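You operate a simulated robot arm through the tools that you are given. There is no shell and no other tool.

You are at the controls of a simulated robot arm. One attempt, no reset.

JOB
Wind the small reel over on to the empty core from the peg stand.
Fine: the core goes on the orange spindle and stays there, the black arm swung over to it; green knob back at FREE; the core that ran empty goes on the peg stand.

It is judged by the outcome, as a careful person would: the job done as asked, and still so three seconds after it is handed in. It fails if anything else is knocked over, pushed out of place, dropped, spilled or broken.

ROBOT AND FRAMES
A 6-joint arm with a two-finger gripper, fixed in place. Base frame: the origin is at the foot of the arm, x ahead of it, y to its left, z up. Units: m, rad, N and s.
With the tool pointing down near the work surface it reaches from about 0.1 to 0.32 m from the base axis. Its first joint turns from -1.152 to 1.152 rad. Payload 1.76 kg.
Tool frame: the origin (TCP) lies between the finger pads and is the grasp point; the fingertips stand 0.029 m ahead of it; z points along the fingers, y is the line along which they close. The gripper opens to 0.082 m. The gripper's body begins 0.058 m behind the TCP.
Orientation is told as [roll, pitch, yaw] about the base's x, y, z axes, in that order, counted from this pose: with the fingers straight down and closing along the base's y, the tool's x points along the base's -x, its y along +y and its z along -z.

CONTROLS
- The arm moves only by the tool nudge_tool. Its argument "motion" is a list that holds one entry, the list of rows, each a list of 7 numbers: the shift along the base's x, y, z in m, then the turn, a rotation vector about the base's x, y, z in rad, then the gripper command, from -1 (shut) to 1 (fully open), values between in proportion. In form: [[[tx, ty, tz, ax, ay, az, grip], ...]]. A call has 1 to 20 rows; each row is the pose to reach, as a shift and turn from the pose commanded when the call began. Rows are played at 5 a second. More than 0.05 m and 0.15 rad between two rows, or a gripper value outside its range, and nothing of the call is played. Where a pose cannot be reached the arm comes as near as it can. A force on the tool above 40 N (or 10 N above the force at the start of the call, whichever is more), or a blocked arm, ends the call early, and 0.2 s more pass. Each finger halts on what it meets, pressing with about 34 N; the grip force reading is that of the motor and also rises with nothing between the fingers. The clock runs only during rows and for 0.2 s after the last one: add rows that repeat a pose to give the fingers time. It gives the time, the measured TCP pose, the force on the tool (base axes), the opening and the grip force at its end, in the units of the frame above (readings bear some noise), with the torque about the TCP (base axes, N m) and any sound that the robot's microphone picked up.
- Cameras (640 x 400 px; columns grow to the right, rows downward): "scene" is fixed at [0.0697, 0.3465, 0.4299]; the picture's right is [-0.62, -0.79, 0.00], its down [-0.50, 0.39, -0.77] and it looks along [0.61, -0.48, -0.64] (base axes); focal length 214 px, centre (320, 200). "wrist" rides on the gripper at [0.079, 0.004, -0.09] in the tool frame; the picture's right is [-0.05, 1.00, 0.00], its down [-0.71, -0.04, -0.71] and it looks along [-0.71, -0.04, 0.71] (tool axes); focal length 256 px, centre (320, 200). There is no depth. A picture from a camera that has moved, and an enlarged one, comes with that camera's place and axes in the base frame and with its lens. The place of the scene camera against the robot may be out by one fixed shift of up to 0.018 m in any direction.
- grab_frame(camera): a new picture of that camera. The clock stands still meanwhile.
- zoom(camera, box): a new picture of the part [left, top, right, bottom] of that camera's present view, enlarged. The clock stands still meanwhile.
- sign_off(): hands the job in; it is judged then, once.

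Places have to be worked out from the pictures, the camera data and where the tool is seen. Open the gripper and draw the arm clear of the work before you hand the job in, unless the task says otherwise.

The tools are called after ">>>" as a command line: name --argument value ..., lists and objects as JSON in quotes. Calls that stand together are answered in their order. nudge_tool: Moves the arm, as the interface text tells. Its arguments: {"type":"object","properties":{"motion":{"type":"array","items":{"type":"array","items":{"type":"array","items":{"type":"number"}}}}},"required":["motion"]} The other tools are called the same way: grab_frame (camera) takes a picture; zoom (camera, box) takes an enlarged picture of a part of a camera's view; sign_off () hands the job in.

At the start:

```text
clock: 0.0
eef_pos: [0.2729, -0.1141, 0.2881]
ee_rot: [-0.002, -0.001, 0.0]
ft_force: [1.0, -0.3, -0.5]
wrist_torque: [0.02, 0.04, 0.02]
width: 0.082
grip_force: 0.1
```

scene: 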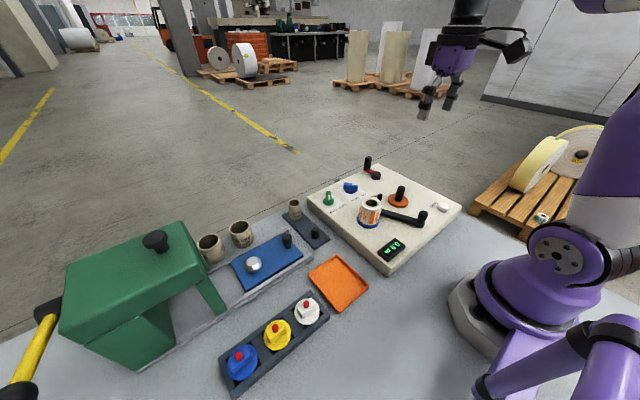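
wrist: 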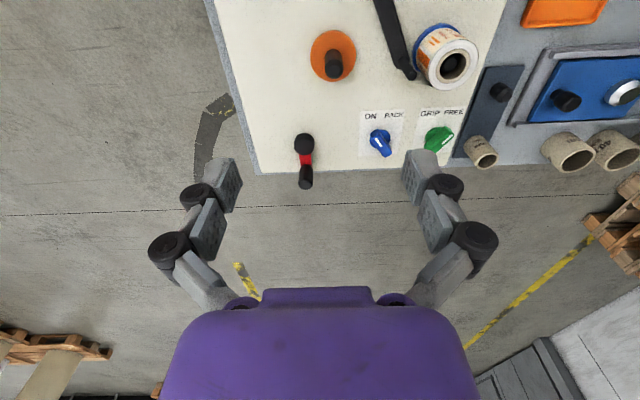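

I start by looking closer at the winding board and the rest of the bench before moving anything.

>>> zoom --camera "scene" --box '[270, 140, 470, 280]'

>>> zoom --camera "wrist" --box '[260, 0, 520, 200]'

>>> zoom --camera "scene" --box '[180, 190, 380, 390]'

```text
2.86 times, centred on (370, 210) of scene
camera zoom: at [0.0697, 0.3465, 0.4299], right [-0.62, -0.79, 0.0], down [-0.5, 0.39, -0.77], along [0.61, -0.48, -0.64], focal length 613 px, centre (177, 171)
```

zoom: 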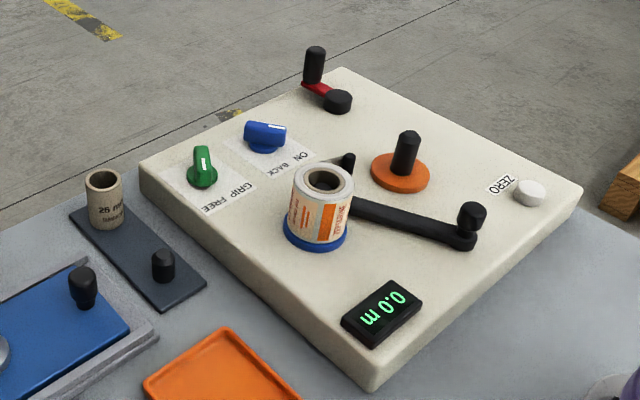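

```text
2.00 times, centred on (390, 100) of wrist
camera zoom: at [0.194, -0.1098, 0.3776], right [0.05, 1.0, 0.0], down [0.71, -0.04, 0.71], along [0.71, -0.04, -0.71], focal length 512 px, centre (180, 400)
```

zoom: 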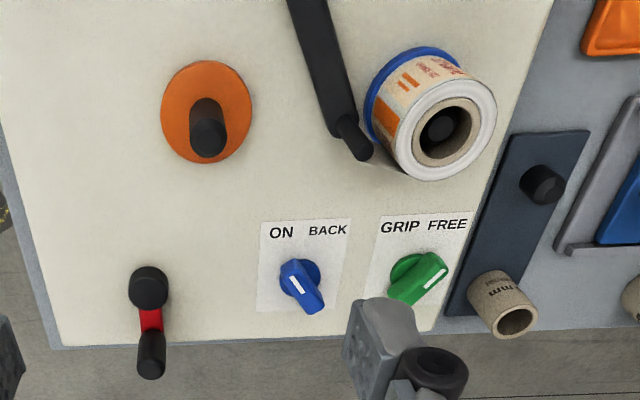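

```text
2.00 times, centred on (280, 290) of scene
camera zoom: at [0.0697, 0.3465, 0.4299], right [-0.62, -0.79, 0.0], down [-0.5, 0.39, -0.77], along [0.61, -0.48, -0.64], focal length 429 px, centre (400, 20)
```

zoom: 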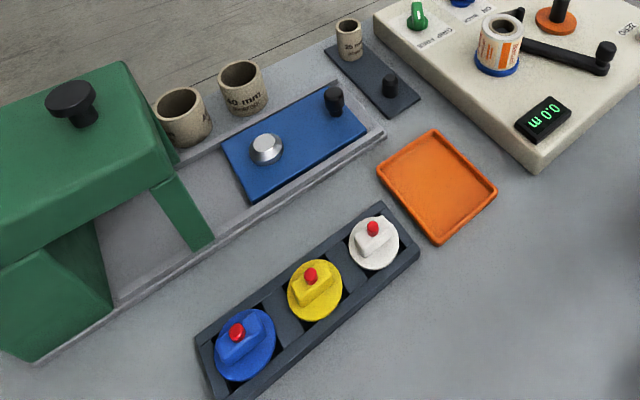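

The board top seems to be about z≈0.05, with the orange spindle near (0.29,-0.10) and the reel near (0.29,0.02). The knobs are near x≈0.40, and the peg-stand core near (0.45,0.14). I move back and to the left at height to see the entire board with the wrist camera.

>>> nudge_tool --motion '[[[-0.03, 0.03, 0, 0, 0, 0, 1], [-0.06, 0.06, 0, 0, 0, 0, 1], [-0.09, 0.09, 0.0, 0, 0, 0, 1], [-0.12, 0.12, 0.0, 0, 0, 0, 1], [-0.12, 0.12, 0.0, 0, 0, 0, 1]]]'

>>> grab_frame --camera "wrist"

>>> zoom --camera "scene" --box '[300, 150, 400, 215]'

```text
clock: 1.2
eef_pos: [0.1528, 0.0055, 0.2874]
ee_rot: [-0.001, -0.001, 0.0]
ft_force: [-1.1, -0.7, 0.6]
wrist_torque: [-0.06, 0.0, 0.04]
width: 0.082
grip_force: 0.0
```

```text
taken
camera wrist: at [0.0736, 0.0105, 0.3777], right [0.05, 1.0, 0.0], down [0.71, -0.04, 0.71], along [0.71, -0.04, -0.71], focal length 256 px, centre (320, 200)
```

wrist: 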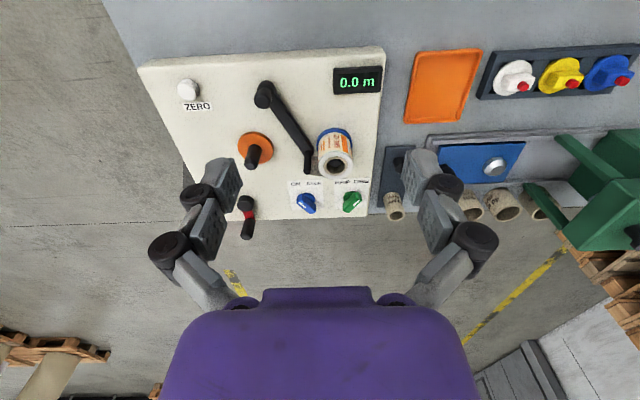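

```text
6.15 times, centred on (350, 182) of scene
camera zoom: at [0.0697, 0.3465, 0.4299], right [-0.62, -0.79, 0.0], down [-0.5, 0.39, -0.77], along [0.61, -0.48, -0.64], focal length 1320 px, centre (135, 308)
```

zoom: 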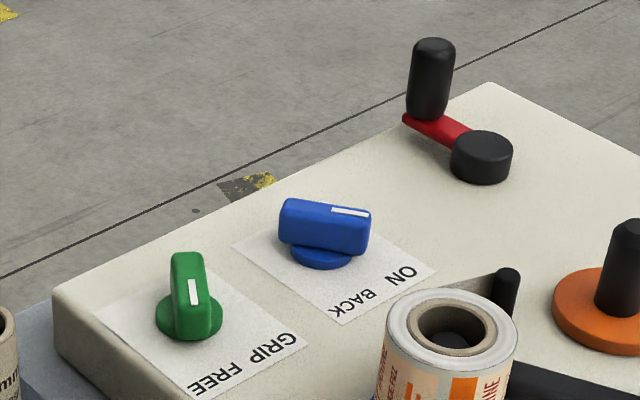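

>>> zoom --camera "wrist" --box '[220, 70, 410, 250]'

>>> zoom --camera "wrist" --box '[280, 150, 420, 230]'

>>> zoom --camera "wrist" --box '[130, 30, 400, 200]'

```text
2.22 times, centred on (315, 160) of wrist
camera zoom: at [0.0736, 0.0105, 0.3777], right [0.05, 1.0, 0.0], down [0.71, -0.04, 0.71], along [0.71, -0.04, -0.71], focal length 569 px, centre (331, 289)
```

zoom: 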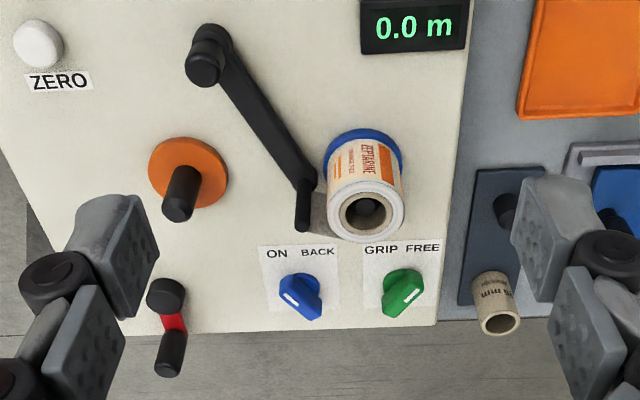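

```text
4.57 times, centred on (350, 190) of wrist
camera zoom: at [0.0736, 0.0105, 0.3777], right [0.05, 1.0, 0.0], down [0.71, -0.04, 0.71], along [0.71, -0.04, -0.71], focal length 1170 px, centre (183, 246)
```

zoom: 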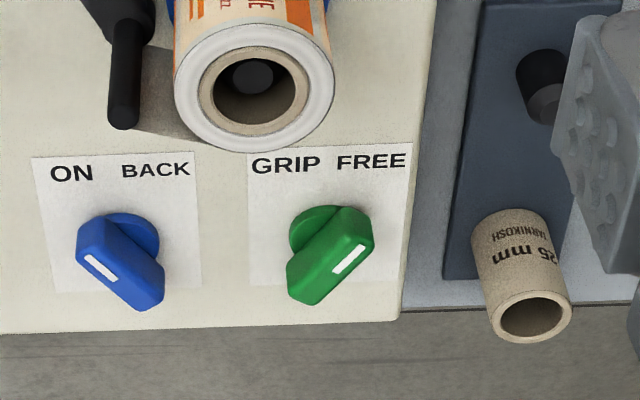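

```text
2.35 times, centred on (265, 115) of wrist
camera zoom: at [0.0736, 0.0105, 0.3777], right [0.05, 1.0, 0.0], down [0.71, -0.04, 0.71], along [0.71, -0.04, -0.71], focal length 602 px, centre (449, 400)
```

zoom: 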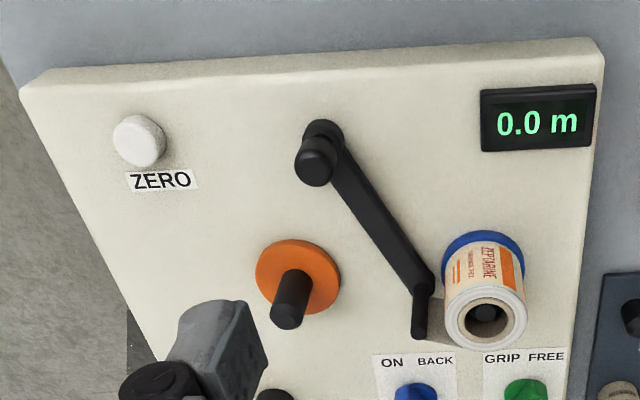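

Blue reads ON and green reads FREE. The black arm pivots near the front centre, and its pin lies by the reel. The knobs, crank and core stand beyond the tool-down reach, so I test a forward-tilted tool at a safe height.

>>> nudge_tool --motion '[[[0.03, 0.0, 0, 0, -0.13, 0, 1], [0.06, 0, 0, 0, -0.26, 0, 1], [0.09, 0, 0.0, 0, -0.39, 0, 1], [0.12, 0, 0.0, 0, -0.52, 0, 1], [0.15, 0, -0.02, 0, -0.65, 0, 1], [0.18, 0, -0.05, 0, -0.78, 0, 1], [0.21, 0, -0.08, 0, -0.78, 0, 1], [0.24, 0, -0.11, 0, -0.78, 0, 1], [0.24, 0, -0.11, 0, -0.78, 0, 1]]]'

>>> grab_frame --camera "wrist"

>>> grab_frame --camera "scene"

```text
clock: 3.2
eef_pos: [0.3929, 0.0063, 0.1779]
ee_rot: [-0.003, -0.779, -0.001]
ft_force: [0.1, -0.4, -0.2]
wrist_torque: [0.03, 0.01, -0.03]
width: 0.0818
grip_force: 0.1
```

```text
taken
camera wrist: at [0.2733, 0.0109, 0.1861], right [0.04, 1.0, 0.04], down [0.0, -0.04, 1.0], along [1.0, -0.04, -0.01], focal length 256 px, centre (320, 200)
```

wrist: 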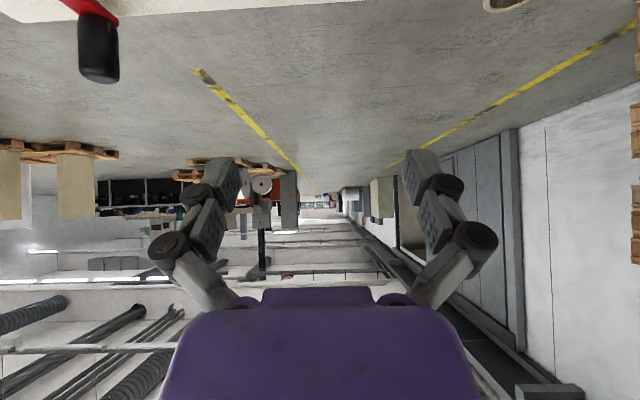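

```text
taken
```

scene: 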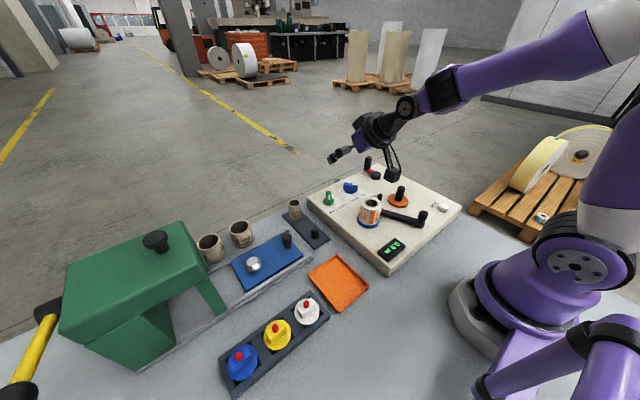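

The tilted pose is reached exactly. From the two wrist views I triangulate the 25 mm core's top at about (0.442,0.135,0.057). I move above it with a narrower opening so the fingers clear the board's edge at y≈0.086.

>>> nudge_tool --motion '[[[0.01, 0.03, 0, 0, 0, 0, 0.4], [0.02, 0.06, 0, 0, 0, 0, 0.4], [0.03, 0.09, 0.0, 0, 0, 0, 0.4], [0.04, 0.12, -0.01, 0, 0, 0, 0.4], [0.049, 0.129, -0.03, 0, 0, 0, 0.4], [0.049, 0.129, -0.04, 0, 0, 0, 0.4], [0.049, 0.129, -0.04, 0, 0, 0, 0.4]]]'

>>> grab_frame --camera "wrist"

>>> zoom --camera "scene" --box '[220, 130, 380, 250]'

```text
clock: 4.8
eef_pos: [0.4432, 0.1352, 0.138]
ee_rot: [0.0, -0.779, 0.0]
ft_force: [-0.8, 0.7, -0.8]
wrist_torque: [0.01, 0.0, 0.0]
width: 0.0574
grip_force: 0.0
```

```text
taken
camera wrist: at [0.3232, 0.139, 0.1455], right [0.04, 1.0, 0.04], down [0.0, -0.04, 1.0], along [1.0, -0.04, -0.01], focal length 256 px, centre (320, 200)
```

wrist: 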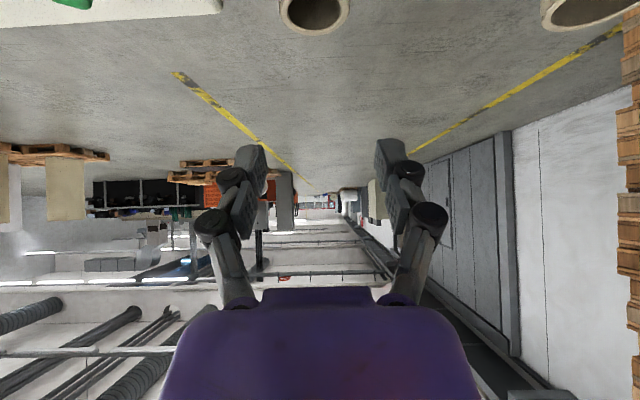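

```text
3.33 times, centred on (300, 190) of scene
camera zoom: at [0.0697, 0.3465, 0.4299], right [-0.62, -0.79, 0.0], down [-0.5, 0.39, -0.77], along [0.61, -0.48, -0.64], focal length 715 px, centre (387, 233)
```

zoom: 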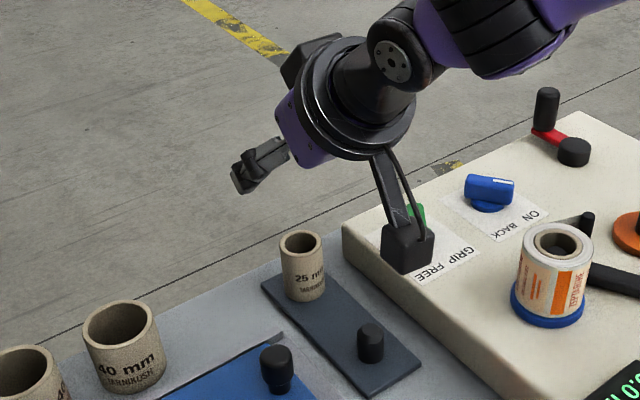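

The scene view shows the wrist camera hanging below the tilted hand, where it would hit the empty peg. I rise and turn the tool half a turn about its own axis, so the camera rides on top and looks down at the grasp.

>>> nudge_tool --motion '[[[-0.04, -0.03, 0.03, 0, 0, 0, 0.4], [-0.06, -0.06, 0.07, 0, 0, 0, 0.4], [-0.08, -0.08, 0.11, 0, 0, 0, 0.4], [-0.08, -0.08, 0.11, 0.1, 0, -0.1, 0.4], [-0.08, -0.08, 0.11, 0.2, 0, -0.2, 0.4], [-0.08, -0.08, 0.11, 0.3, 0, -0.3, 0.4], [-0.08, -0.08, 0.11, 0.4, 0, -0.4, 0.4], [-0.08, -0.08, 0.11, 0.5, 0, -0.5, 0.4], [-0.08, -0.08, 0.11, 0.6, 0, -0.6, 0.4], [-0.08, -0.08, 0.11, 0.7, 0, -0.7, 0.4], [-0.08, -0.08, 0.11, 0.7, 0, -0.7, 0.4]]]'

>>> grab_frame --camera "scene"

```text
refused: row 1 steps farther than a row can; nothing moved
```

```text
taken
```

scene: 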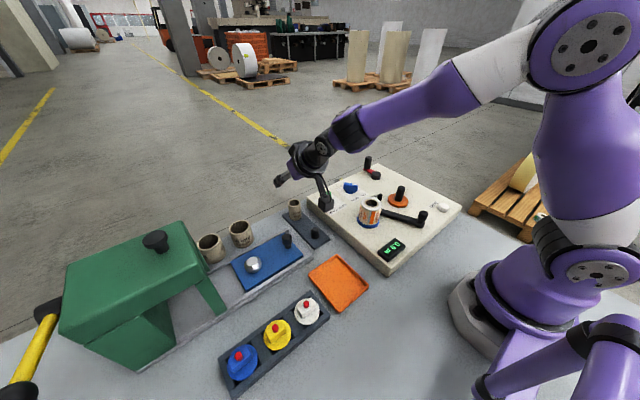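

The first row stepped too far, so I repeat the move with smaller steps.

>>> nudge_tool --motion '[[[-0.02, -0.02, 0.03, 0, 0, 0, 0.4], [-0.04, -0.04, 0.06, 0, 0, 0, 0.4], [-0.06, -0.06, 0.09, 0, 0, 0, 0.4], [-0.08, -0.08, 0.11, 0.1, 0, -0.1, 0.4], [-0.08, -0.08, 0.11, 0.2, 0, -0.2, 0.4], [-0.08, -0.08, 0.11, 0.3, 0, -0.3, 0.4], [-0.08, -0.08, 0.11, 0.4, 0, -0.4, 0.4], [-0.08, -0.08, 0.11, 0.5, 0, -0.5, 0.4], [-0.08, -0.08, 0.11, 0.6, 0, -0.6, 0.4], [-0.08, -0.08, 0.11, 0.7, 0, -0.7, 0.4], [-0.08, -0.08, 0.11, 0.7, 0, -0.7, 0.4]]]'

>>> grab_frame --camera "scene"

```text
clock: 7.2
eef_pos: [0.363, 0.0556, 0.2473]
ee_rot: [0.695, -0.392, -1.133]
ft_force: [0.3, 0.8, 0.1]
wrist_torque: [-0.02, 0.0, 0.02]
width: 0.0573
grip_force: 0.0
```

```text
taken
```

scene: 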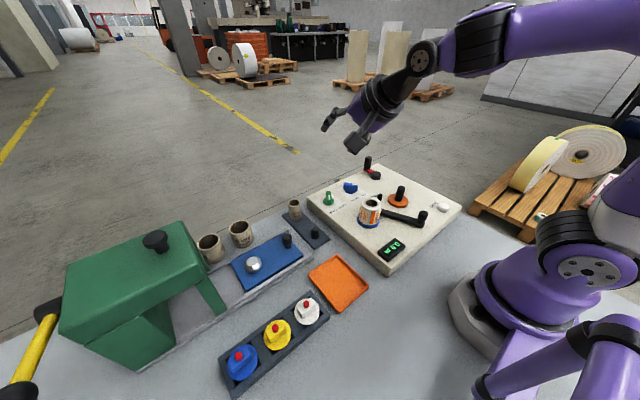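

The roll about the tool axis works, so I continue to the full half turn.

>>> nudge_tool --motion '[[[0, 0, 0, 0.1014, 0, -0.1014, 0.4], [0, 0, 0, 0.2029, 0, -0.2029, 0.4], [0, 0, 0, 0.3043, 0, -0.3043, 0.4], [0, 0, 0, 0.4057, 0, -0.4057, 0.4], [0, 0, 0, 0.5072, 0, -0.5072, 0.4], [0, 0, 0, 0.6086, 0, -0.6086, 0.4], [0, 0, 0, 0.71, 0, -0.71, 0.4], [0, 0, 0, 0.8115, 0, -0.8115, 0.4], [0, 0, 0, 0.9129, 0, -0.9129, 0.4], [0, 0, 0, 1.0143, 0, -1.0143, 0.4], [0, 0, 0, 1.1158, 0, -1.1158, 0.4], [0, 0, 0, 1.2172, 0, -1.2172, 0.4], [0, 0, 0, 1.3186, 0, -1.3186, 0.4], [0, 0, 0, 1.4201, 0, -1.4201, 0.4], [0, 0, 0, 1.5215, 0, -1.5215, 0.4], [0, 0, 0, 1.5215, 0, -1.5215, 0.4]]]'

>>> grab_frame --camera "scene"

>>> grab_frame --camera "wrist"

```text
clock: 10.6
eef_pos: [0.3661, 0.0397, 0.2562]
ee_rot: [0.198, 0.771, -2.859]
ft_force: [-0.3, -0.4, 0.1]
wrist_torque: [0.0, -0.04, 0.01]
width: 0.0574
grip_force: 0.1
out of reach, approached as far as the arm can: row 14, 15, 16
```

```text
taken
```

scene: 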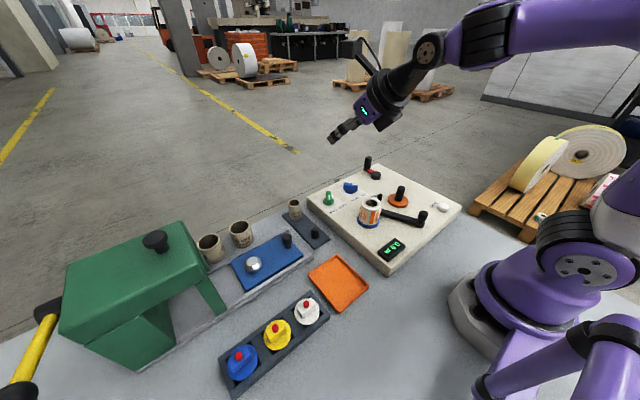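

```text
taken
camera wrist: at [0.3572, 0.0521, 0.3742], right [0.1, -0.99, 0.1], down [-0.99, -0.1, 0.0], along [0.01, -0.1, -0.99], focal length 256 px, centre (320, 200)
```

wrist: 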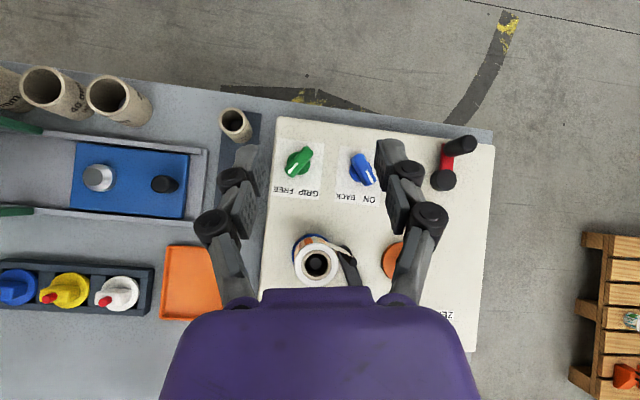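

The roll hit a wrist joint limit a bit short of π, but the camera now looks down from above. I yaw the heading by +0.6 rad, which should bring the wrist roll back within range, and read the pose.

>>> nudge_tool --motion '[[[0, 0, 0, 0, 0, 0.14, 0.4], [0, 0, 0, 0, 0, 0.28, 0.4], [0, 0, 0, 0, 0, 0.42, 0.4], [0, 0, 0, 0, 0, 0.56, 0.4], [0, 0, 0, 0, 0, 0.6, 0.4], [0, 0, 0, 0, 0, 0.6, 0.4]]]'

```text
clock: 12.0
eef_pos: [0.3649, 0.0401, 0.255]
ee_rot: [0.198, 0.769, -2.26]
ft_force: [0.4, -0.6, 0.9]
wrist_torque: [-0.01, 0.01, -0.01]
width: 0.0571
grip_force: 0.2
```

The yaw turn worked but a 0.2 rad roll remains, so I take that out now.

>>> nudge_tool --motion '[[[0, 0, 0, 0.0453, 0.0549, 0.0689, 0.4], [0, 0, 0, 0.0906, 0.1098, 0.1377, 0.4], [0, 0, 0, 0.0906, 0.1098, 0.1377, 0.4]]]'

>>> nudge_tool --motion '[[[0, 0.02, 0, 0, 0, -0.1, 0.4], [0, 0.04, 0, 0, 0, -0.2, 0.4], [0, 0.06, 0, 0, 0, -0.28, 0.4], [0, 0.06, 0, 0, 0, -0.28, 0.4]]]'

```text
clock: 12.8
eef_pos: [0.3667, 0.0395, 0.2545]
ee_rot: [-0.002, 0.768, -2.262]
ft_force: [-0.3, 0.3, 0.1]
wrist_torque: [-0.01, -0.01, 0.0]
width: 0.0576
grip_force: 0.1
```

```text
clock: 13.8
eef_pos: [0.3663, 0.1004, 0.2535]
ee_rot: [0.001, 0.771, -2.541]
ft_force: [0.0, -0.4, -0.7]
wrist_torque: [0.0, 0.02, 0.01]
width: 0.0575
grip_force: 0.0
```

The pose is now clean with heading 0.6 rad. I move over the core and look straight down.

>>> nudge_tool --motion '[[[0.02, 0.01, -0.02, 0, 0, 0, 0.4], [0.045, 0.02, -0.05, 0, 0, 0, 0.4], [0.0757, 0.0346, -0.08, 0, 0, 0, 0.4], [0.0757, 0.0346, -0.105, 0, 0, 0, 0.4], [0.0757, 0.0346, -0.105, 0, 0, 0, 0.4]]]'

>>> grab_frame --camera "wrist"

>>> grab_frame --camera "scene"

```text
clock: 15.0
eef_pos: [0.4415, 0.1346, 0.1503]
ee_rot: [0.0, 0.771, -2.539]
ft_force: [-0.5, -0.2, -0.2]
wrist_torque: [0.0, 0.01, 0.0]
width: 0.0572
grip_force: 0.0
```

```text
taken
camera wrist: at [0.4386, 0.1281, 0.2696], right [0.53, -0.84, -0.04], down [-0.84, -0.53, 0.02], along [-0.03, 0.02, -1.0], focal length 256 px, centre (320, 200)
```

wrist: 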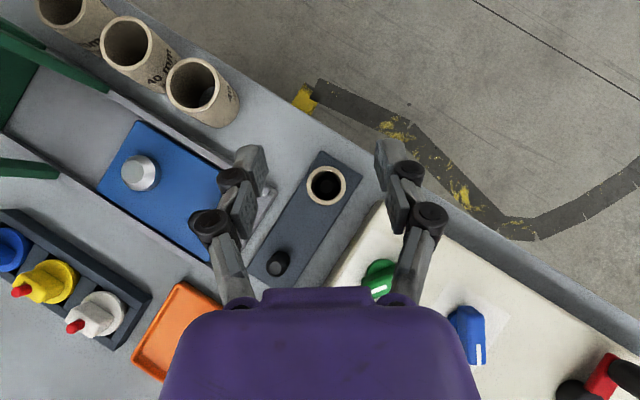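

```text
taken
```

scene: 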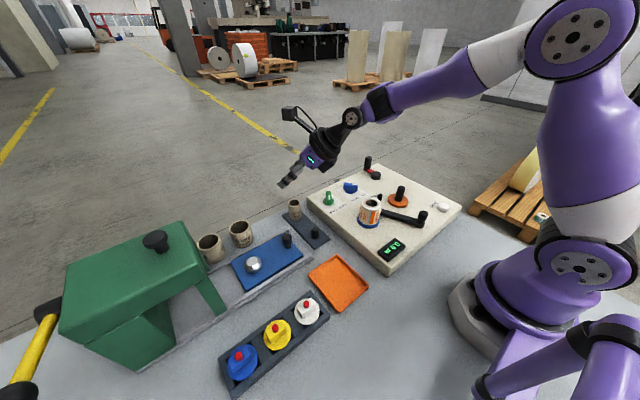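

The core's mouth reads at (0.444,0.134), with an outer diameter of about 35 mm. I descend around it to TCP z≈0.046, leaving the fingers open.

>>> nudge_tool --motion '[[[0.0015, 0, -0.03, 0, 0, 0, 0.4], [0.0025, -0.0005, -0.06, 0, 0, 0, 0.4], [0.0025, -0.0005, -0.08, 0, 0, 0, 0.4], [0.0025, -0.0005, -0.095, 0, 0, 0, 0.4], [0.0025, -0.0005, -0.103, 0, 0, 0, 0.4], [0.0025, -0.0005, -0.103, 0, 0, 0, 0.4]]]'

>>> grab_frame --camera "wrist"

>>> zoom --camera "scene" --box '[240, 150, 380, 250]'

```text
clock: 16.4
eef_pos: [0.4433, 0.1341, 0.0456]
ee_rot: [0.001, 0.77, -2.54]
ft_force: [-0.9, 0.3, 0.6]
wrist_torque: [-0.02, -0.01, -0.01]
width: 0.0572
grip_force: 0.1
```

```text
taken
camera wrist: at [0.4412, 0.1274, 0.1667], right [0.53, -0.84, -0.04], down [-0.84, -0.53, 0.02], along [-0.03, 0.02, -1.0], focal length 256 px, centre (320, 200)
```

wrist: 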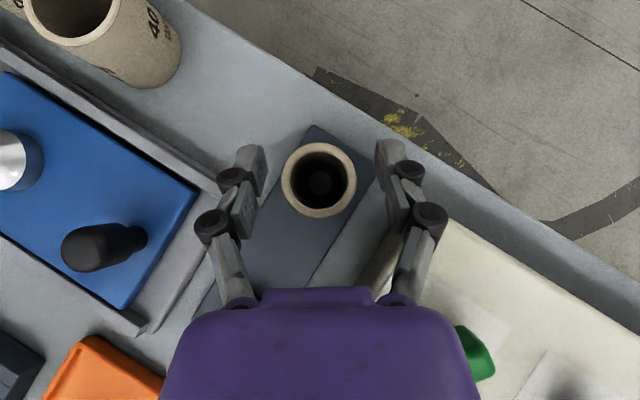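

```text
4.00 times, centred on (310, 200) of scene
camera zoom: at [0.0697, 0.3465, 0.4299], right [-0.62, -0.79, 0.0], down [-0.5, 0.39, -0.77], along [0.61, -0.48, -0.64], focal length 858 px, centre (360, 200)
```

zoom: 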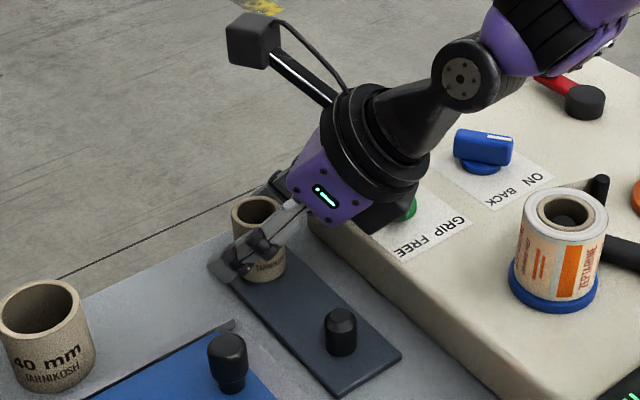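

The core sits centred between the fingers. I close on it and then lift straight up.

>>> nudge_tool --motion '[[[0, 0, 0, 0, 0, 0, -0.2], [0, 0, 0, 0, 0, 0, -0.6], [0, 0, 0, 0, 0, 0, -1], [0, 0, 0, 0, 0, 0, -1]]]'

>>> nudge_tool --motion '[[[0, 0, 0.015, 0, 0, 0, -1], [0, 0, 0.03, 0, 0, 0, -1], [0, 0, 0.05, 0, 0, 0, -1], [0, 0, 0.07, 0, 0, 0, -1], [0, 0, 0.09, 0, 0, 0, -1], [0, 0, 0.105, 0, 0, 0, -1], [0, 0, 0.105, 0, 0, 0, -1]]]'

>>> grab_frame --camera "wrist"

>>> zoom --camera "scene" --box '[240, 130, 400, 250]'

```text
clock: 17.4
eef_pos: [0.4446, 0.1345, 0.0482]
ee_rot: [0.001, 0.769, -2.54]
ft_force: [-0.2, -0.4, 1.8]
wrist_torque: [-0.03, -0.03, -0.03]
width: 0.031
grip_force: 34.2
```

```text
clock: 19.0
eef_pos: [0.4453, 0.1344, 0.1513]
ee_rot: [0.001, 0.77, -2.539]
ft_force: [0.3, 0.7, -0.6]
wrist_torque: [0.0, -0.03, 0.02]
width: 0.0313
grip_force: 34.2
```

```text
taken
camera wrist: at [0.4418, 0.1274, 0.272], right [0.53, -0.84, -0.04], down [-0.84, -0.53, 0.02], along [-0.03, 0.02, -1.0], focal length 256 px, centre (320, 200)
```

wrist: 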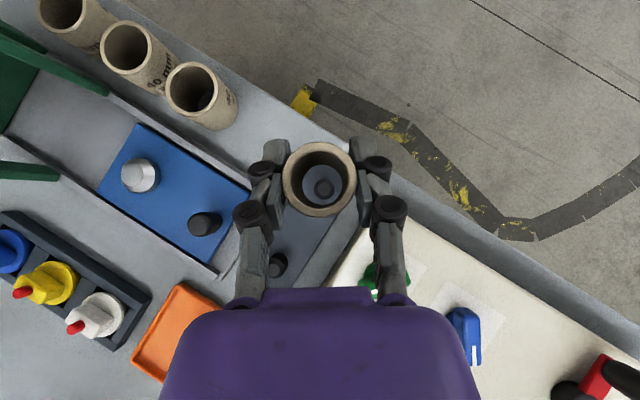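

```text
3.33 times, centred on (320, 190) of scene
camera zoom: at [0.0697, 0.3465, 0.4299], right [-0.62, -0.79, 0.0], down [-0.5, 0.39, -0.77], along [0.61, -0.48, -0.64], focal length 715 px, centre (320, 233)
```

zoom: 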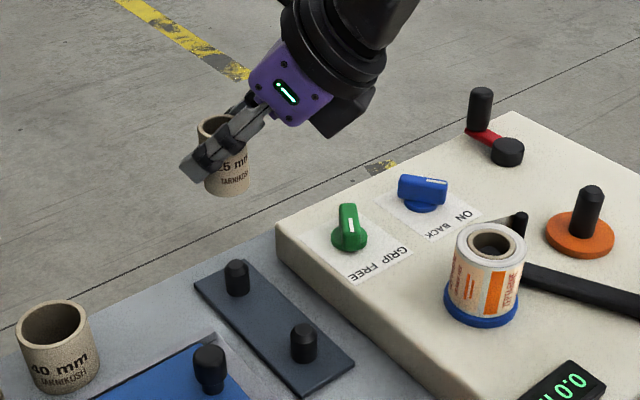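

The core is held upright and centred on the TCP. I carry it high over the board to hover above the orange spindle, turning the heading to about 0.1 rad on the way.

>>> nudge_tool --motion '[[[-0.005, -0.01, 0.03, 0, 0, 0, -1], [-0.02, -0.035, 0.05, 0, 0, -0.06, -1], [-0.04, -0.065, 0.05, 0, 0, -0.12, -1], [-0.06, -0.095, 0.05, 0, 0, -0.19, -1], [-0.08, -0.125, 0.05, 0, 0, -0.26, -1], [-0.1, -0.155, 0.05, 0, 0, -0.33, -1], [-0.12, -0.185, 0.05, 0, 0, -0.4, -1], [-0.14, -0.21, 0.05, 0, 0, -0.46, -1], [-0.155, -0.2334, 0.03, 0, 0, -0.5, -1], [-0.155, -0.2334, 0.02, 0, 0, -0.5, -1], [-0.155, -0.2334, 0.02, 0, 0, -0.5, -1]]]'

>>> grab_frame --camera "wrist"

>>> grab_frame --camera "scene"

```text
clock: 21.4
eef_pos: [0.2896, -0.0995, 0.1712]
ee_rot: [0.0, 0.768, -3.04]
ft_force: [-0.1, 0.6, -0.4]
wrist_torque: [0.01, -0.01, 0.01]
width: 0.0311
grip_force: 33.9
```

```text
taken
camera wrist: at [0.284, -0.1043, 0.2912], right [0.06, -1.0, -0.04], down [-1.0, -0.06, 0.02], along [-0.02, 0.04, -1.0], focal length 256 px, centre (320, 200)
```

wrist: 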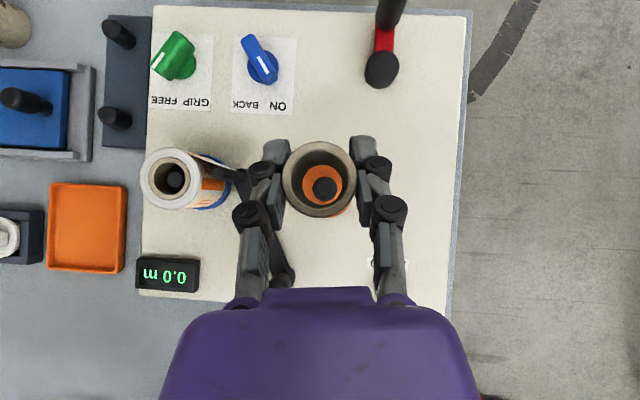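

```text
taken
```

scene: 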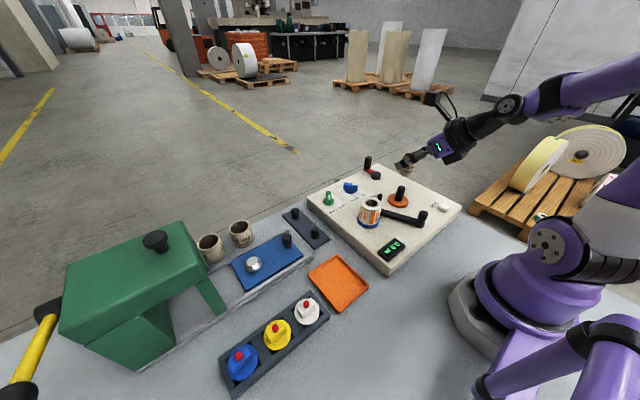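

>>> zoom --camera "wrist" --box '[270, 130, 370, 220]'

>>> zoom --camera "wrist" --box '[130, 0, 470, 130]'

```text
4.44 times, centred on (320, 175) of wrist
camera zoom: at [0.284, -0.1043, 0.2912], right [0.06, -1.0, -0.04], down [-1.0, -0.06, 0.02], along [-0.02, 0.04, -1.0], focal length 1138 px, centre (320, 311)
```

zoom: 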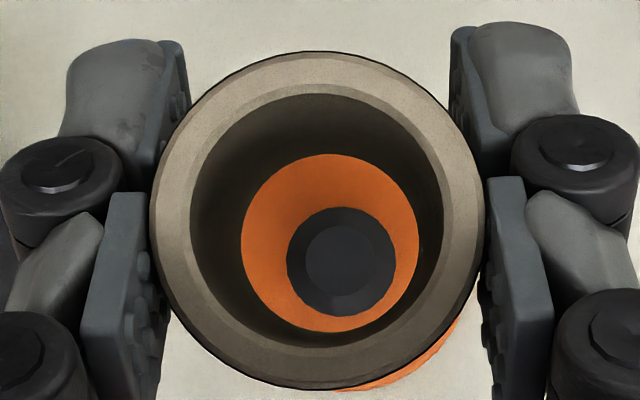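

```text
1.88 times, centred on (300, 65) of wrist
camera zoom: at [0.284, -0.1043, 0.2912], right [0.06, -1.0, -0.04], down [-1.0, -0.06, 0.02], along [-0.02, 0.04, -1.0], focal length 482 px, centre (358, 454)
```

zoom: 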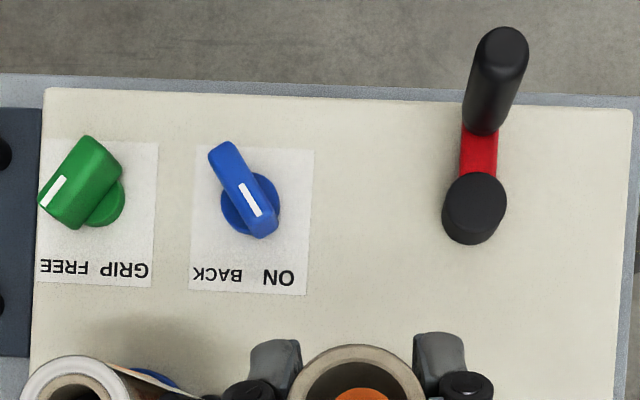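

Through the core I see the spindle tip at about (0.289,-0.1005), against the core axis at (0.2904,-0.0998). I correct by about 1.5 mm, descend until the core is just above the tip, and check again.

>>> nudge_tool --motion '[[[-0.0014, -0.0007, -0.01, 0, 0, 0, -1], [-0.0014, -0.0007, -0.025, 0, 0, 0, -1], [-0.0014, -0.0007, -0.04, 0, 0, 0, -1], [-0.0014, -0.0007, -0.04, 0, 0, 0, -1]]]'

>>> zoom --camera "wrist" --box '[270, 130, 370, 220]'

>>> zoom --camera "scene" --box '[340, 140, 460, 230]'

```text
clock: 22.4
eef_pos: [0.2874, -0.0998, 0.1309]
ee_rot: [0.0, 0.772, -3.037]
ft_force: [-0.4, 0.4, -0.1]
wrist_torque: [0.0, 0.02, -0.01]
width: 0.0307
grip_force: 34.0
```

```text
4.44 times, centred on (320, 175) of wrist
camera zoom: at [0.2824, -0.1047, 0.2515], right [0.06, -1.0, -0.04], down [-1.0, -0.06, 0.02], along [-0.02, 0.04, -1.0], focal length 1138 px, centre (320, 311)
```

zoom: 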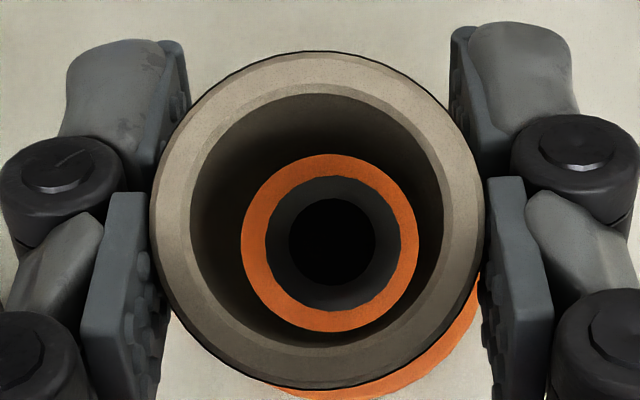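

```text
4.44 times, centred on (400, 185) of scene
camera zoom: at [0.0697, 0.3465, 0.4299], right [-0.62, -0.79, 0.0], down [-0.5, 0.39, -0.77], along [0.61, -0.48, -0.64], focal length 953 px, centre (-36, 267)
```

zoom: 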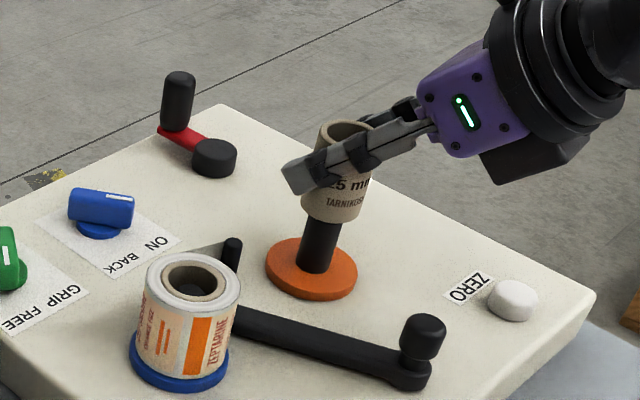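

The spindle is concentric with the core's bore. I lower gently until the core rests on the orange flange.

>>> nudge_tool --motion '[[[0, 0, -0.01, 0, 0, 0, -1], [0, 0, -0.02, 0, 0, 0, -1], [0, 0, -0.028, 0, 0, 0, -1], [0, 0, -0.034, 0, 0, 0, -1], [0, 0, -0.038, 0, 0, 0, -1], [0, 0, -0.038, 0, 0, 0, -1]]]'

>>> zoom --camera "scene" --box '[340, 140, 460, 230]'

```text
clock: 23.8
eef_pos: [0.2877, -0.1001, 0.0938]
ee_rot: [0.0, 0.77, -3.042]
ft_force: [-0.4, 0.0, 0.5]
wrist_torque: [-0.01, -0.01, -0.02]
width: 0.0315
grip_force: 33.9
```

```text
4.44 times, centred on (400, 185) of scene
camera zoom: at [0.0697, 0.3465, 0.4299], right [-0.62, -0.79, 0.0], down [-0.5, 0.39, -0.77], along [0.61, -0.48, -0.64], focal length 953 px, centre (-36, 267)
```

zoom: 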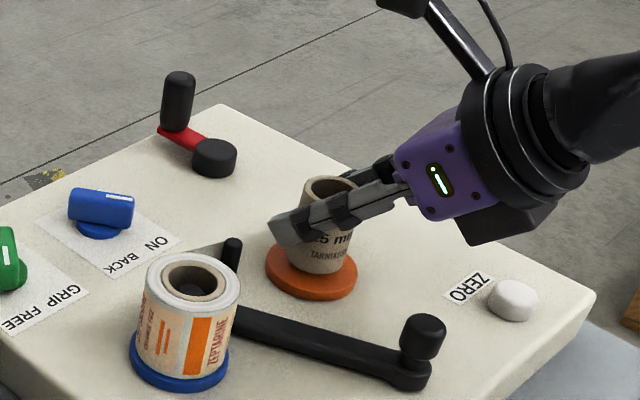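

The core is down to about the flange with no contact force yet. I ease it down the last millimetres until I feel contact.

>>> nudge_tool --motion '[[[0, 0, -0.002, 0, 0, 0, -1], [0, 0, -0.003, 0, 0, 0, -1], [0, 0, -0.004, 0, 0, 0, -1], [0, 0, -0.004, 0, 0, 0, -1]]]'

>>> zoom --camera "scene" --box '[370, 160, 430, 220]'

```text
clock: 24.8
eef_pos: [0.2878, -0.1, 0.0897]
ee_rot: [0.002, 0.769, -3.042]
ft_force: [0.6, 0.2, 0.0]
wrist_torque: [0.01, 0.07, -0.02]
width: 0.0312
grip_force: 34.4
```

```text
6.67 times, centred on (400, 190) of scene
camera zoom: at [0.0697, 0.3465, 0.4299], right [-0.62, -0.79, 0.0], down [-0.5, 0.39, -0.77], along [0.61, -0.48, -0.64], focal length 1430 px, centre (-213, 267)
```

zoom: 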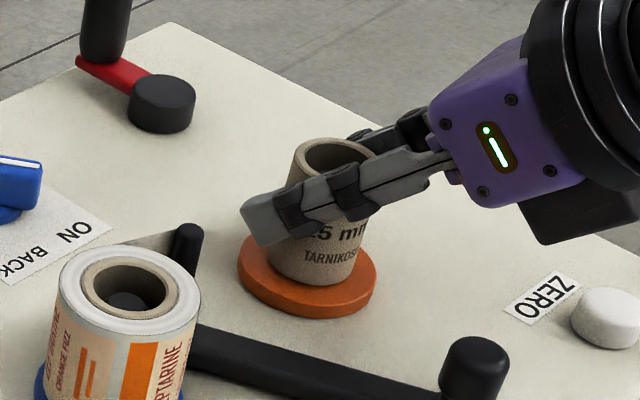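

It looks nearly seated, so I lower one more millimetre, watching force, and then release.

>>> nudge_tool --motion '[[[0, 0, -0.001, 0, 0, 0, -1], [0, 0, -0.0015, 0, 0, 0, -1], [0, 0, -0.0015, 0, 0, 0, -1]]]'

>>> nudge_tool --motion '[[[0, 0, 0, 0, 0, 0, -0.1], [0, 0, 0, 0, 0, 0, 0.2], [0, 0, 0, 0, 0, 0, 0.4], [0, 0, 0, 0, 0, 0, 0.4]]]'

>>> grab_frame --camera "wrist"

>>> zoom --camera "scene" --box '[370, 160, 430, 220]'

```text
clock: 25.6
eef_pos: [0.2876, -0.1018, 0.0885]
ee_rot: [0.001, 0.77, -3.038]
ft_force: [-3.9, 0.1, 15.0]
wrist_torque: [-0.05, 0.1, 0.03]
width: 0.0311
grip_force: 34.1
```

```text
clock: 26.6
eef_pos: [0.2885, -0.0993, 0.0873]
ee_rot: [0.0, 0.771, -3.041]
ft_force: [1.0, -0.8, 0.3]
wrist_torque: [-0.03, -0.01, 0.04]
width: 0.0573
grip_force: 0.1
```

```text
taken
camera wrist: at [0.2824, -0.1049, 0.2083], right [0.06, -1.0, -0.04], down [-1.0, -0.06, 0.02], along [-0.02, 0.04, -1.0], focal length 256 px, centre (320, 200)
```

wrist: 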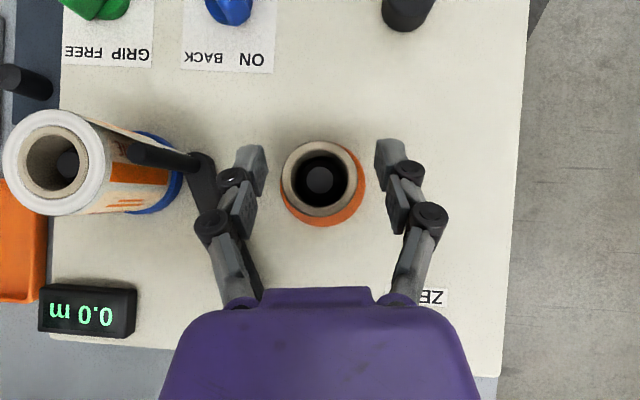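

```text
6.67 times, centred on (400, 190) of scene
camera zoom: at [0.0697, 0.3465, 0.4299], right [-0.62, -0.79, 0.0], down [-0.5, 0.39, -0.77], along [0.61, -0.48, -0.64], focal length 1430 px, centre (-213, 267)
```

zoom: 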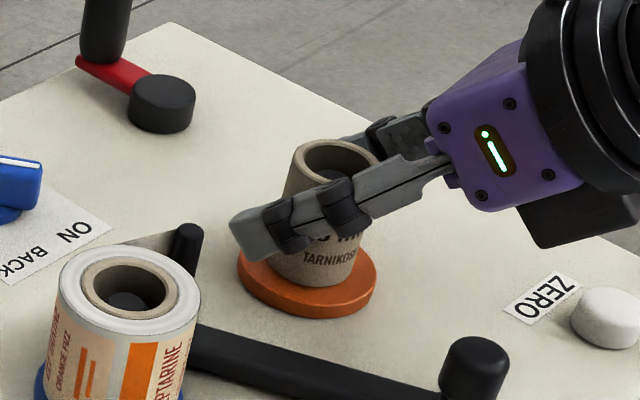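

The core is seated: it took about 15 N when pressed and stayed concentric after release. I can also see the web running from the reel to the arm's pin. I rise clear and go to look at the green knob.

>>> nudge_tool --motion '[[[0, 0, 0.02, 0, 0, 0, 0.4], [0, 0, 0.04, 0, 0, 0, 0.4], [0, 0, 0.07, 0, 0, 0, 0.4], [0, 0, 0.1, 0, 0, 0, 0.4], [0.01, 0.03, 0.1, 0, 0, 0.1, 0], [0.03, 0.06, 0.1, 0, 0, 0.2, -0.5], [0.05, 0.09, 0.1, 0, 0, 0.3, -1], [0.06, 0.12, 0.1, 0, 0, 0.4, -1], [0.075, 0.14, 0.09, 0, 0, 0.45, -1], [0.085, 0.155, 0.08, 0, 0, 0.5, -1], [0.085, 0.155, 0.08, 0, 0, 0.5, -1]]]'

>>> grab_frame --camera "wrist"

>>> grab_frame --camera "scene"

```text
clock: 29.0
eef_pos: [0.3725, 0.0535, 0.1683]
ee_rot: [-0.001, 0.77, -2.538]
ft_force: [-0.5, 0.3, -0.3]
wrist_torque: [-0.01, 0.01, -0.01]
width: 0.0001
grip_force: 29.0
```

```text
taken
camera wrist: at [0.3704, 0.0473, 0.2882], right [0.53, -0.84, -0.04], down [-0.84, -0.54, 0.02], along [-0.03, 0.02, -1.0], focal length 256 px, centre (320, 200)
```

wrist: 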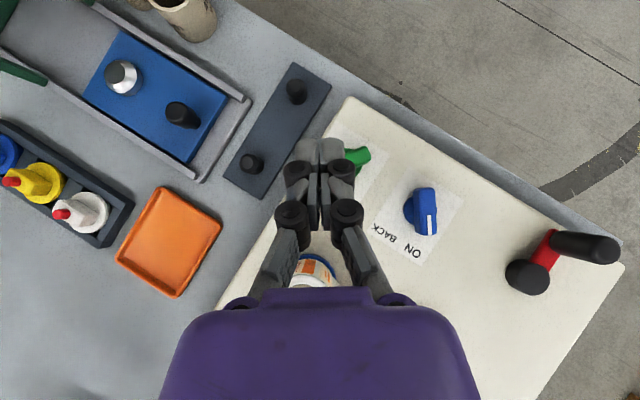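

```text
taken
```

scene: 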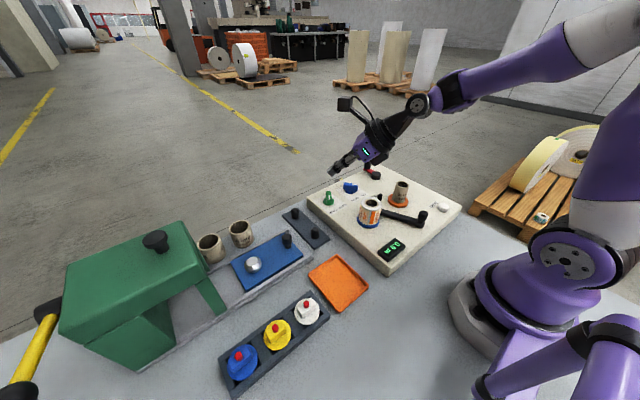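

The closed fingers hide the green knob. I open them wide to see it between the fingers.

>>> nudge_tool --motion '[[[0, 0, 0, 0, 0, 0, 0.3], [0, 0, 0, 0, 0, 0, 1], [0, 0, 0, 0, 0, 0, 1]]]'

>>> zoom --camera "wrist" --box '[250, 90, 450, 260]'

```text
clock: 29.8
eef_pos: [0.3732, 0.0525, 0.1692]
ee_rot: [0.0, 0.771, -2.54]
ft_force: [-0.3, 0.2, 0.8]
wrist_torque: [0.02, -0.01, 0.01]
width: 0.0821
grip_force: 0.1
```

```text
2.35 times, centred on (350, 175) of wrist
camera zoom: at [0.3702, 0.047, 0.2883], right [0.53, -0.84, -0.04], down [-0.84, -0.53, 0.02], along [-0.03, 0.02, -1.0], focal length 602 px, centre (249, 259)
```

zoom: 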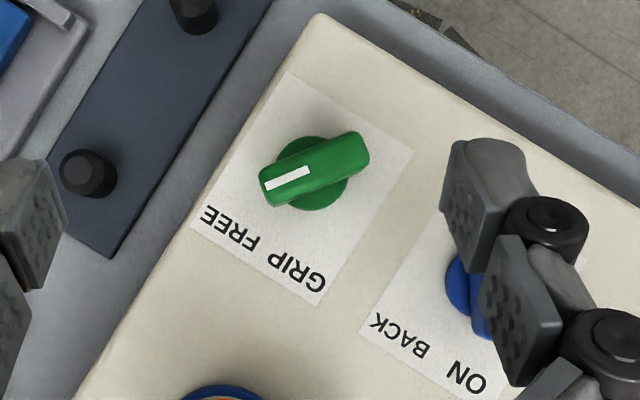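

I measure the green knob's centre at (0.404,0.0495), with its bar 35° off toward FREE. With closed fingers I come down on the +y side of the marked end, then push it toward −y.

>>> nudge_tool --motion '[[[0, 0.01, 0, 0, 0, 0, 0], [0.002, 0.0265, 0, 0, 0, 0, -1], [0.002, 0.0265, -0.03, 0, 0, 0, -1], [0.002, 0.0265, -0.06, 0, 0, 0, -1], [0.002, 0.0265, -0.075, 0, 0, 0, -1], [0.002, 0.0265, -0.0845, 0, 0, 0, -1], [0.002, 0.0265, -0.0845, 0, 0, 0, -1]]]'

>>> zoom --camera "wrist" --box '[250, 90, 450, 260]'

>>> zoom --camera "scene" --box '[280, 140, 400, 230]'

```text
clock: 31.4
eef_pos: [0.3744, 0.0812, 0.0833]
ee_rot: [0.0, 0.77, -2.539]
ft_force: [-0.4, 0.5, 0.0]
wrist_torque: [-0.02, 0.0, 0.01]
width: 0.0001
grip_force: 28.7
```

```text
2.35 times, centred on (350, 175) of wrist
camera zoom: at [0.3728, 0.0744, 0.2037], right [0.53, -0.84, -0.04], down [-0.84, -0.53, 0.02], along [-0.03, 0.02, -1.0], focal length 602 px, centre (249, 259)
```

zoom: 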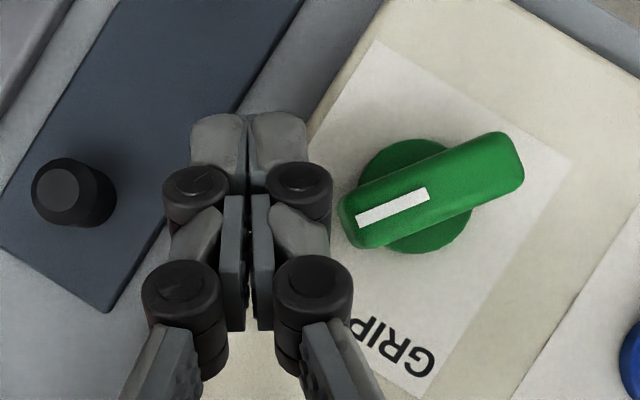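

```text
4.44 times, centred on (340, 185) of scene
camera zoom: at [0.0697, 0.3465, 0.4299], right [-0.62, -0.79, 0.0], down [-0.5, 0.39, -0.77], along [0.61, -0.48, -0.64], focal length 953 px, centre (231, 267)
```

zoom: 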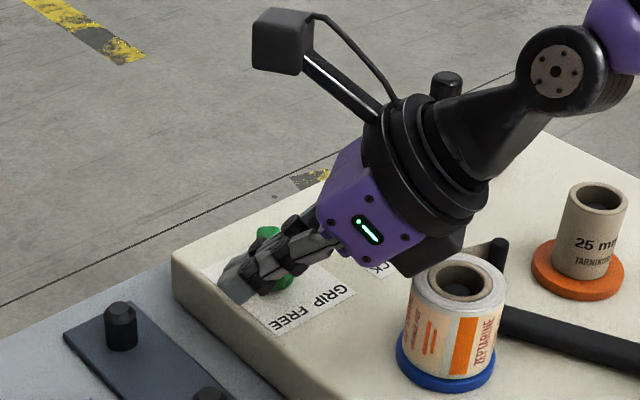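

From here the finger's knuckle would push through the knob's centre, so this approach is poor. Instead I'll push the knob's tail from the −y side toward +y with the fingertips, at a slightly higher TCP. I rise and reposition first.

>>> nudge_tool --motion '[[[0, 0, 0.03, 0, 0, 0, -1], [0, 0, 0.057, 0, 0, 0, -1], [0.01, -0.035, 0.057, 0, 0, 0, -1], [0.0226, -0.077, 0.057, 0, 0, 0, -1], [0.0226, -0.077, 0.03, 0, 0, 0, -1], [0.0226, -0.077, 0.0085, 0, 0, 0, -1], [0.0226, -0.077, 0.0085, 0, 0, 0, -1]]]'

>>> zoom --camera "wrist" --box '[220, 90, 420, 260]'

```text
clock: 33.0
eef_pos: [0.3991, 0.0039, 0.0923]
ee_rot: [-0.001, 0.77, -2.539]
ft_force: [0.8, 0.6, 1.3]
wrist_torque: [-0.03, 0.02, 0.0]
width: 0.0
grip_force: 28.6
```

```text
2.35 times, centred on (320, 175) of wrist
camera zoom: at [0.3953, -0.002, 0.212], right [0.53, -0.84, -0.04], down [-0.84, -0.54, 0.02], along [-0.03, 0.02, -1.0], focal length 602 px, centre (320, 259)
```

zoom: 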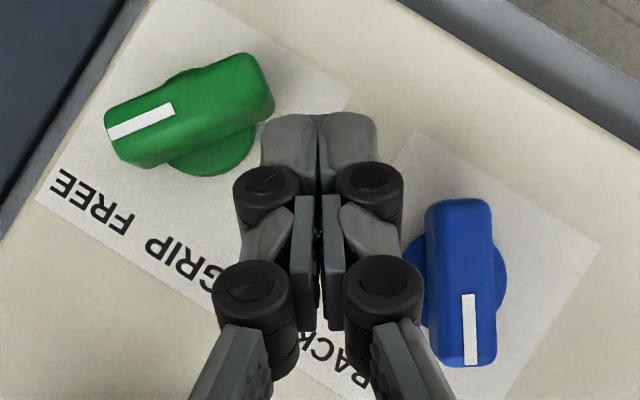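

The fingertips sit just beside the green knob's tail, and the blue knob at ON shows how the turned knob should look. I push along an arc toward +y.

>>> nudge_tool --motion '[[[0.001, 0.006, 0, 0, 0, 0, -1], [0.002, 0.012, 0, 0, 0, 0, -1], [0.0045, 0.018, 0, 0, 0, 0, -1], [0.008, 0.024, 0, 0, 0, 0, -1], [0.012, 0.029, 0, 0, 0, 0, -1], [0.0164, 0.0324, 0, 0, 0, 0, -1], [0.0164, 0.0324, 0, 0, 0, 0, -1]]]'

>>> zoom --camera "wrist" --box '[220, 90, 420, 260]'

```text
clock: 34.6
eef_pos: [0.4146, 0.0363, 0.0916]
ee_rot: [0.0, 0.77, -2.539]
ft_force: [0.2, 0.6, 1.1]
wrist_torque: [0.01, -0.02, 0.0]
width: 0.0
grip_force: 28.9
```

```text
2.35 times, centred on (320, 175) of wrist
camera zoom: at [0.4113, 0.0301, 0.212], right [0.53, -0.84, -0.04], down [-0.84, -0.53, 0.02], along [-0.03, 0.02, -1.0], focal length 602 px, centre (320, 259)
```

zoom: 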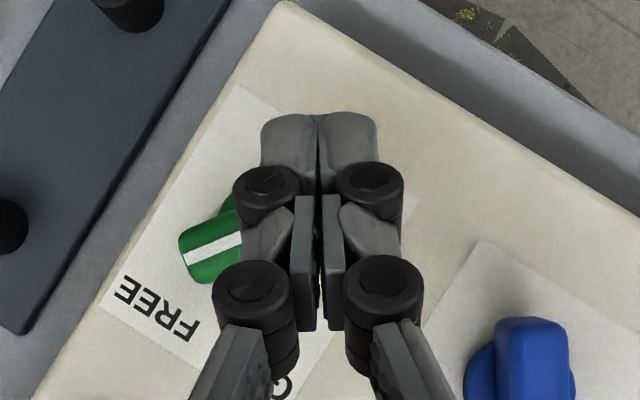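

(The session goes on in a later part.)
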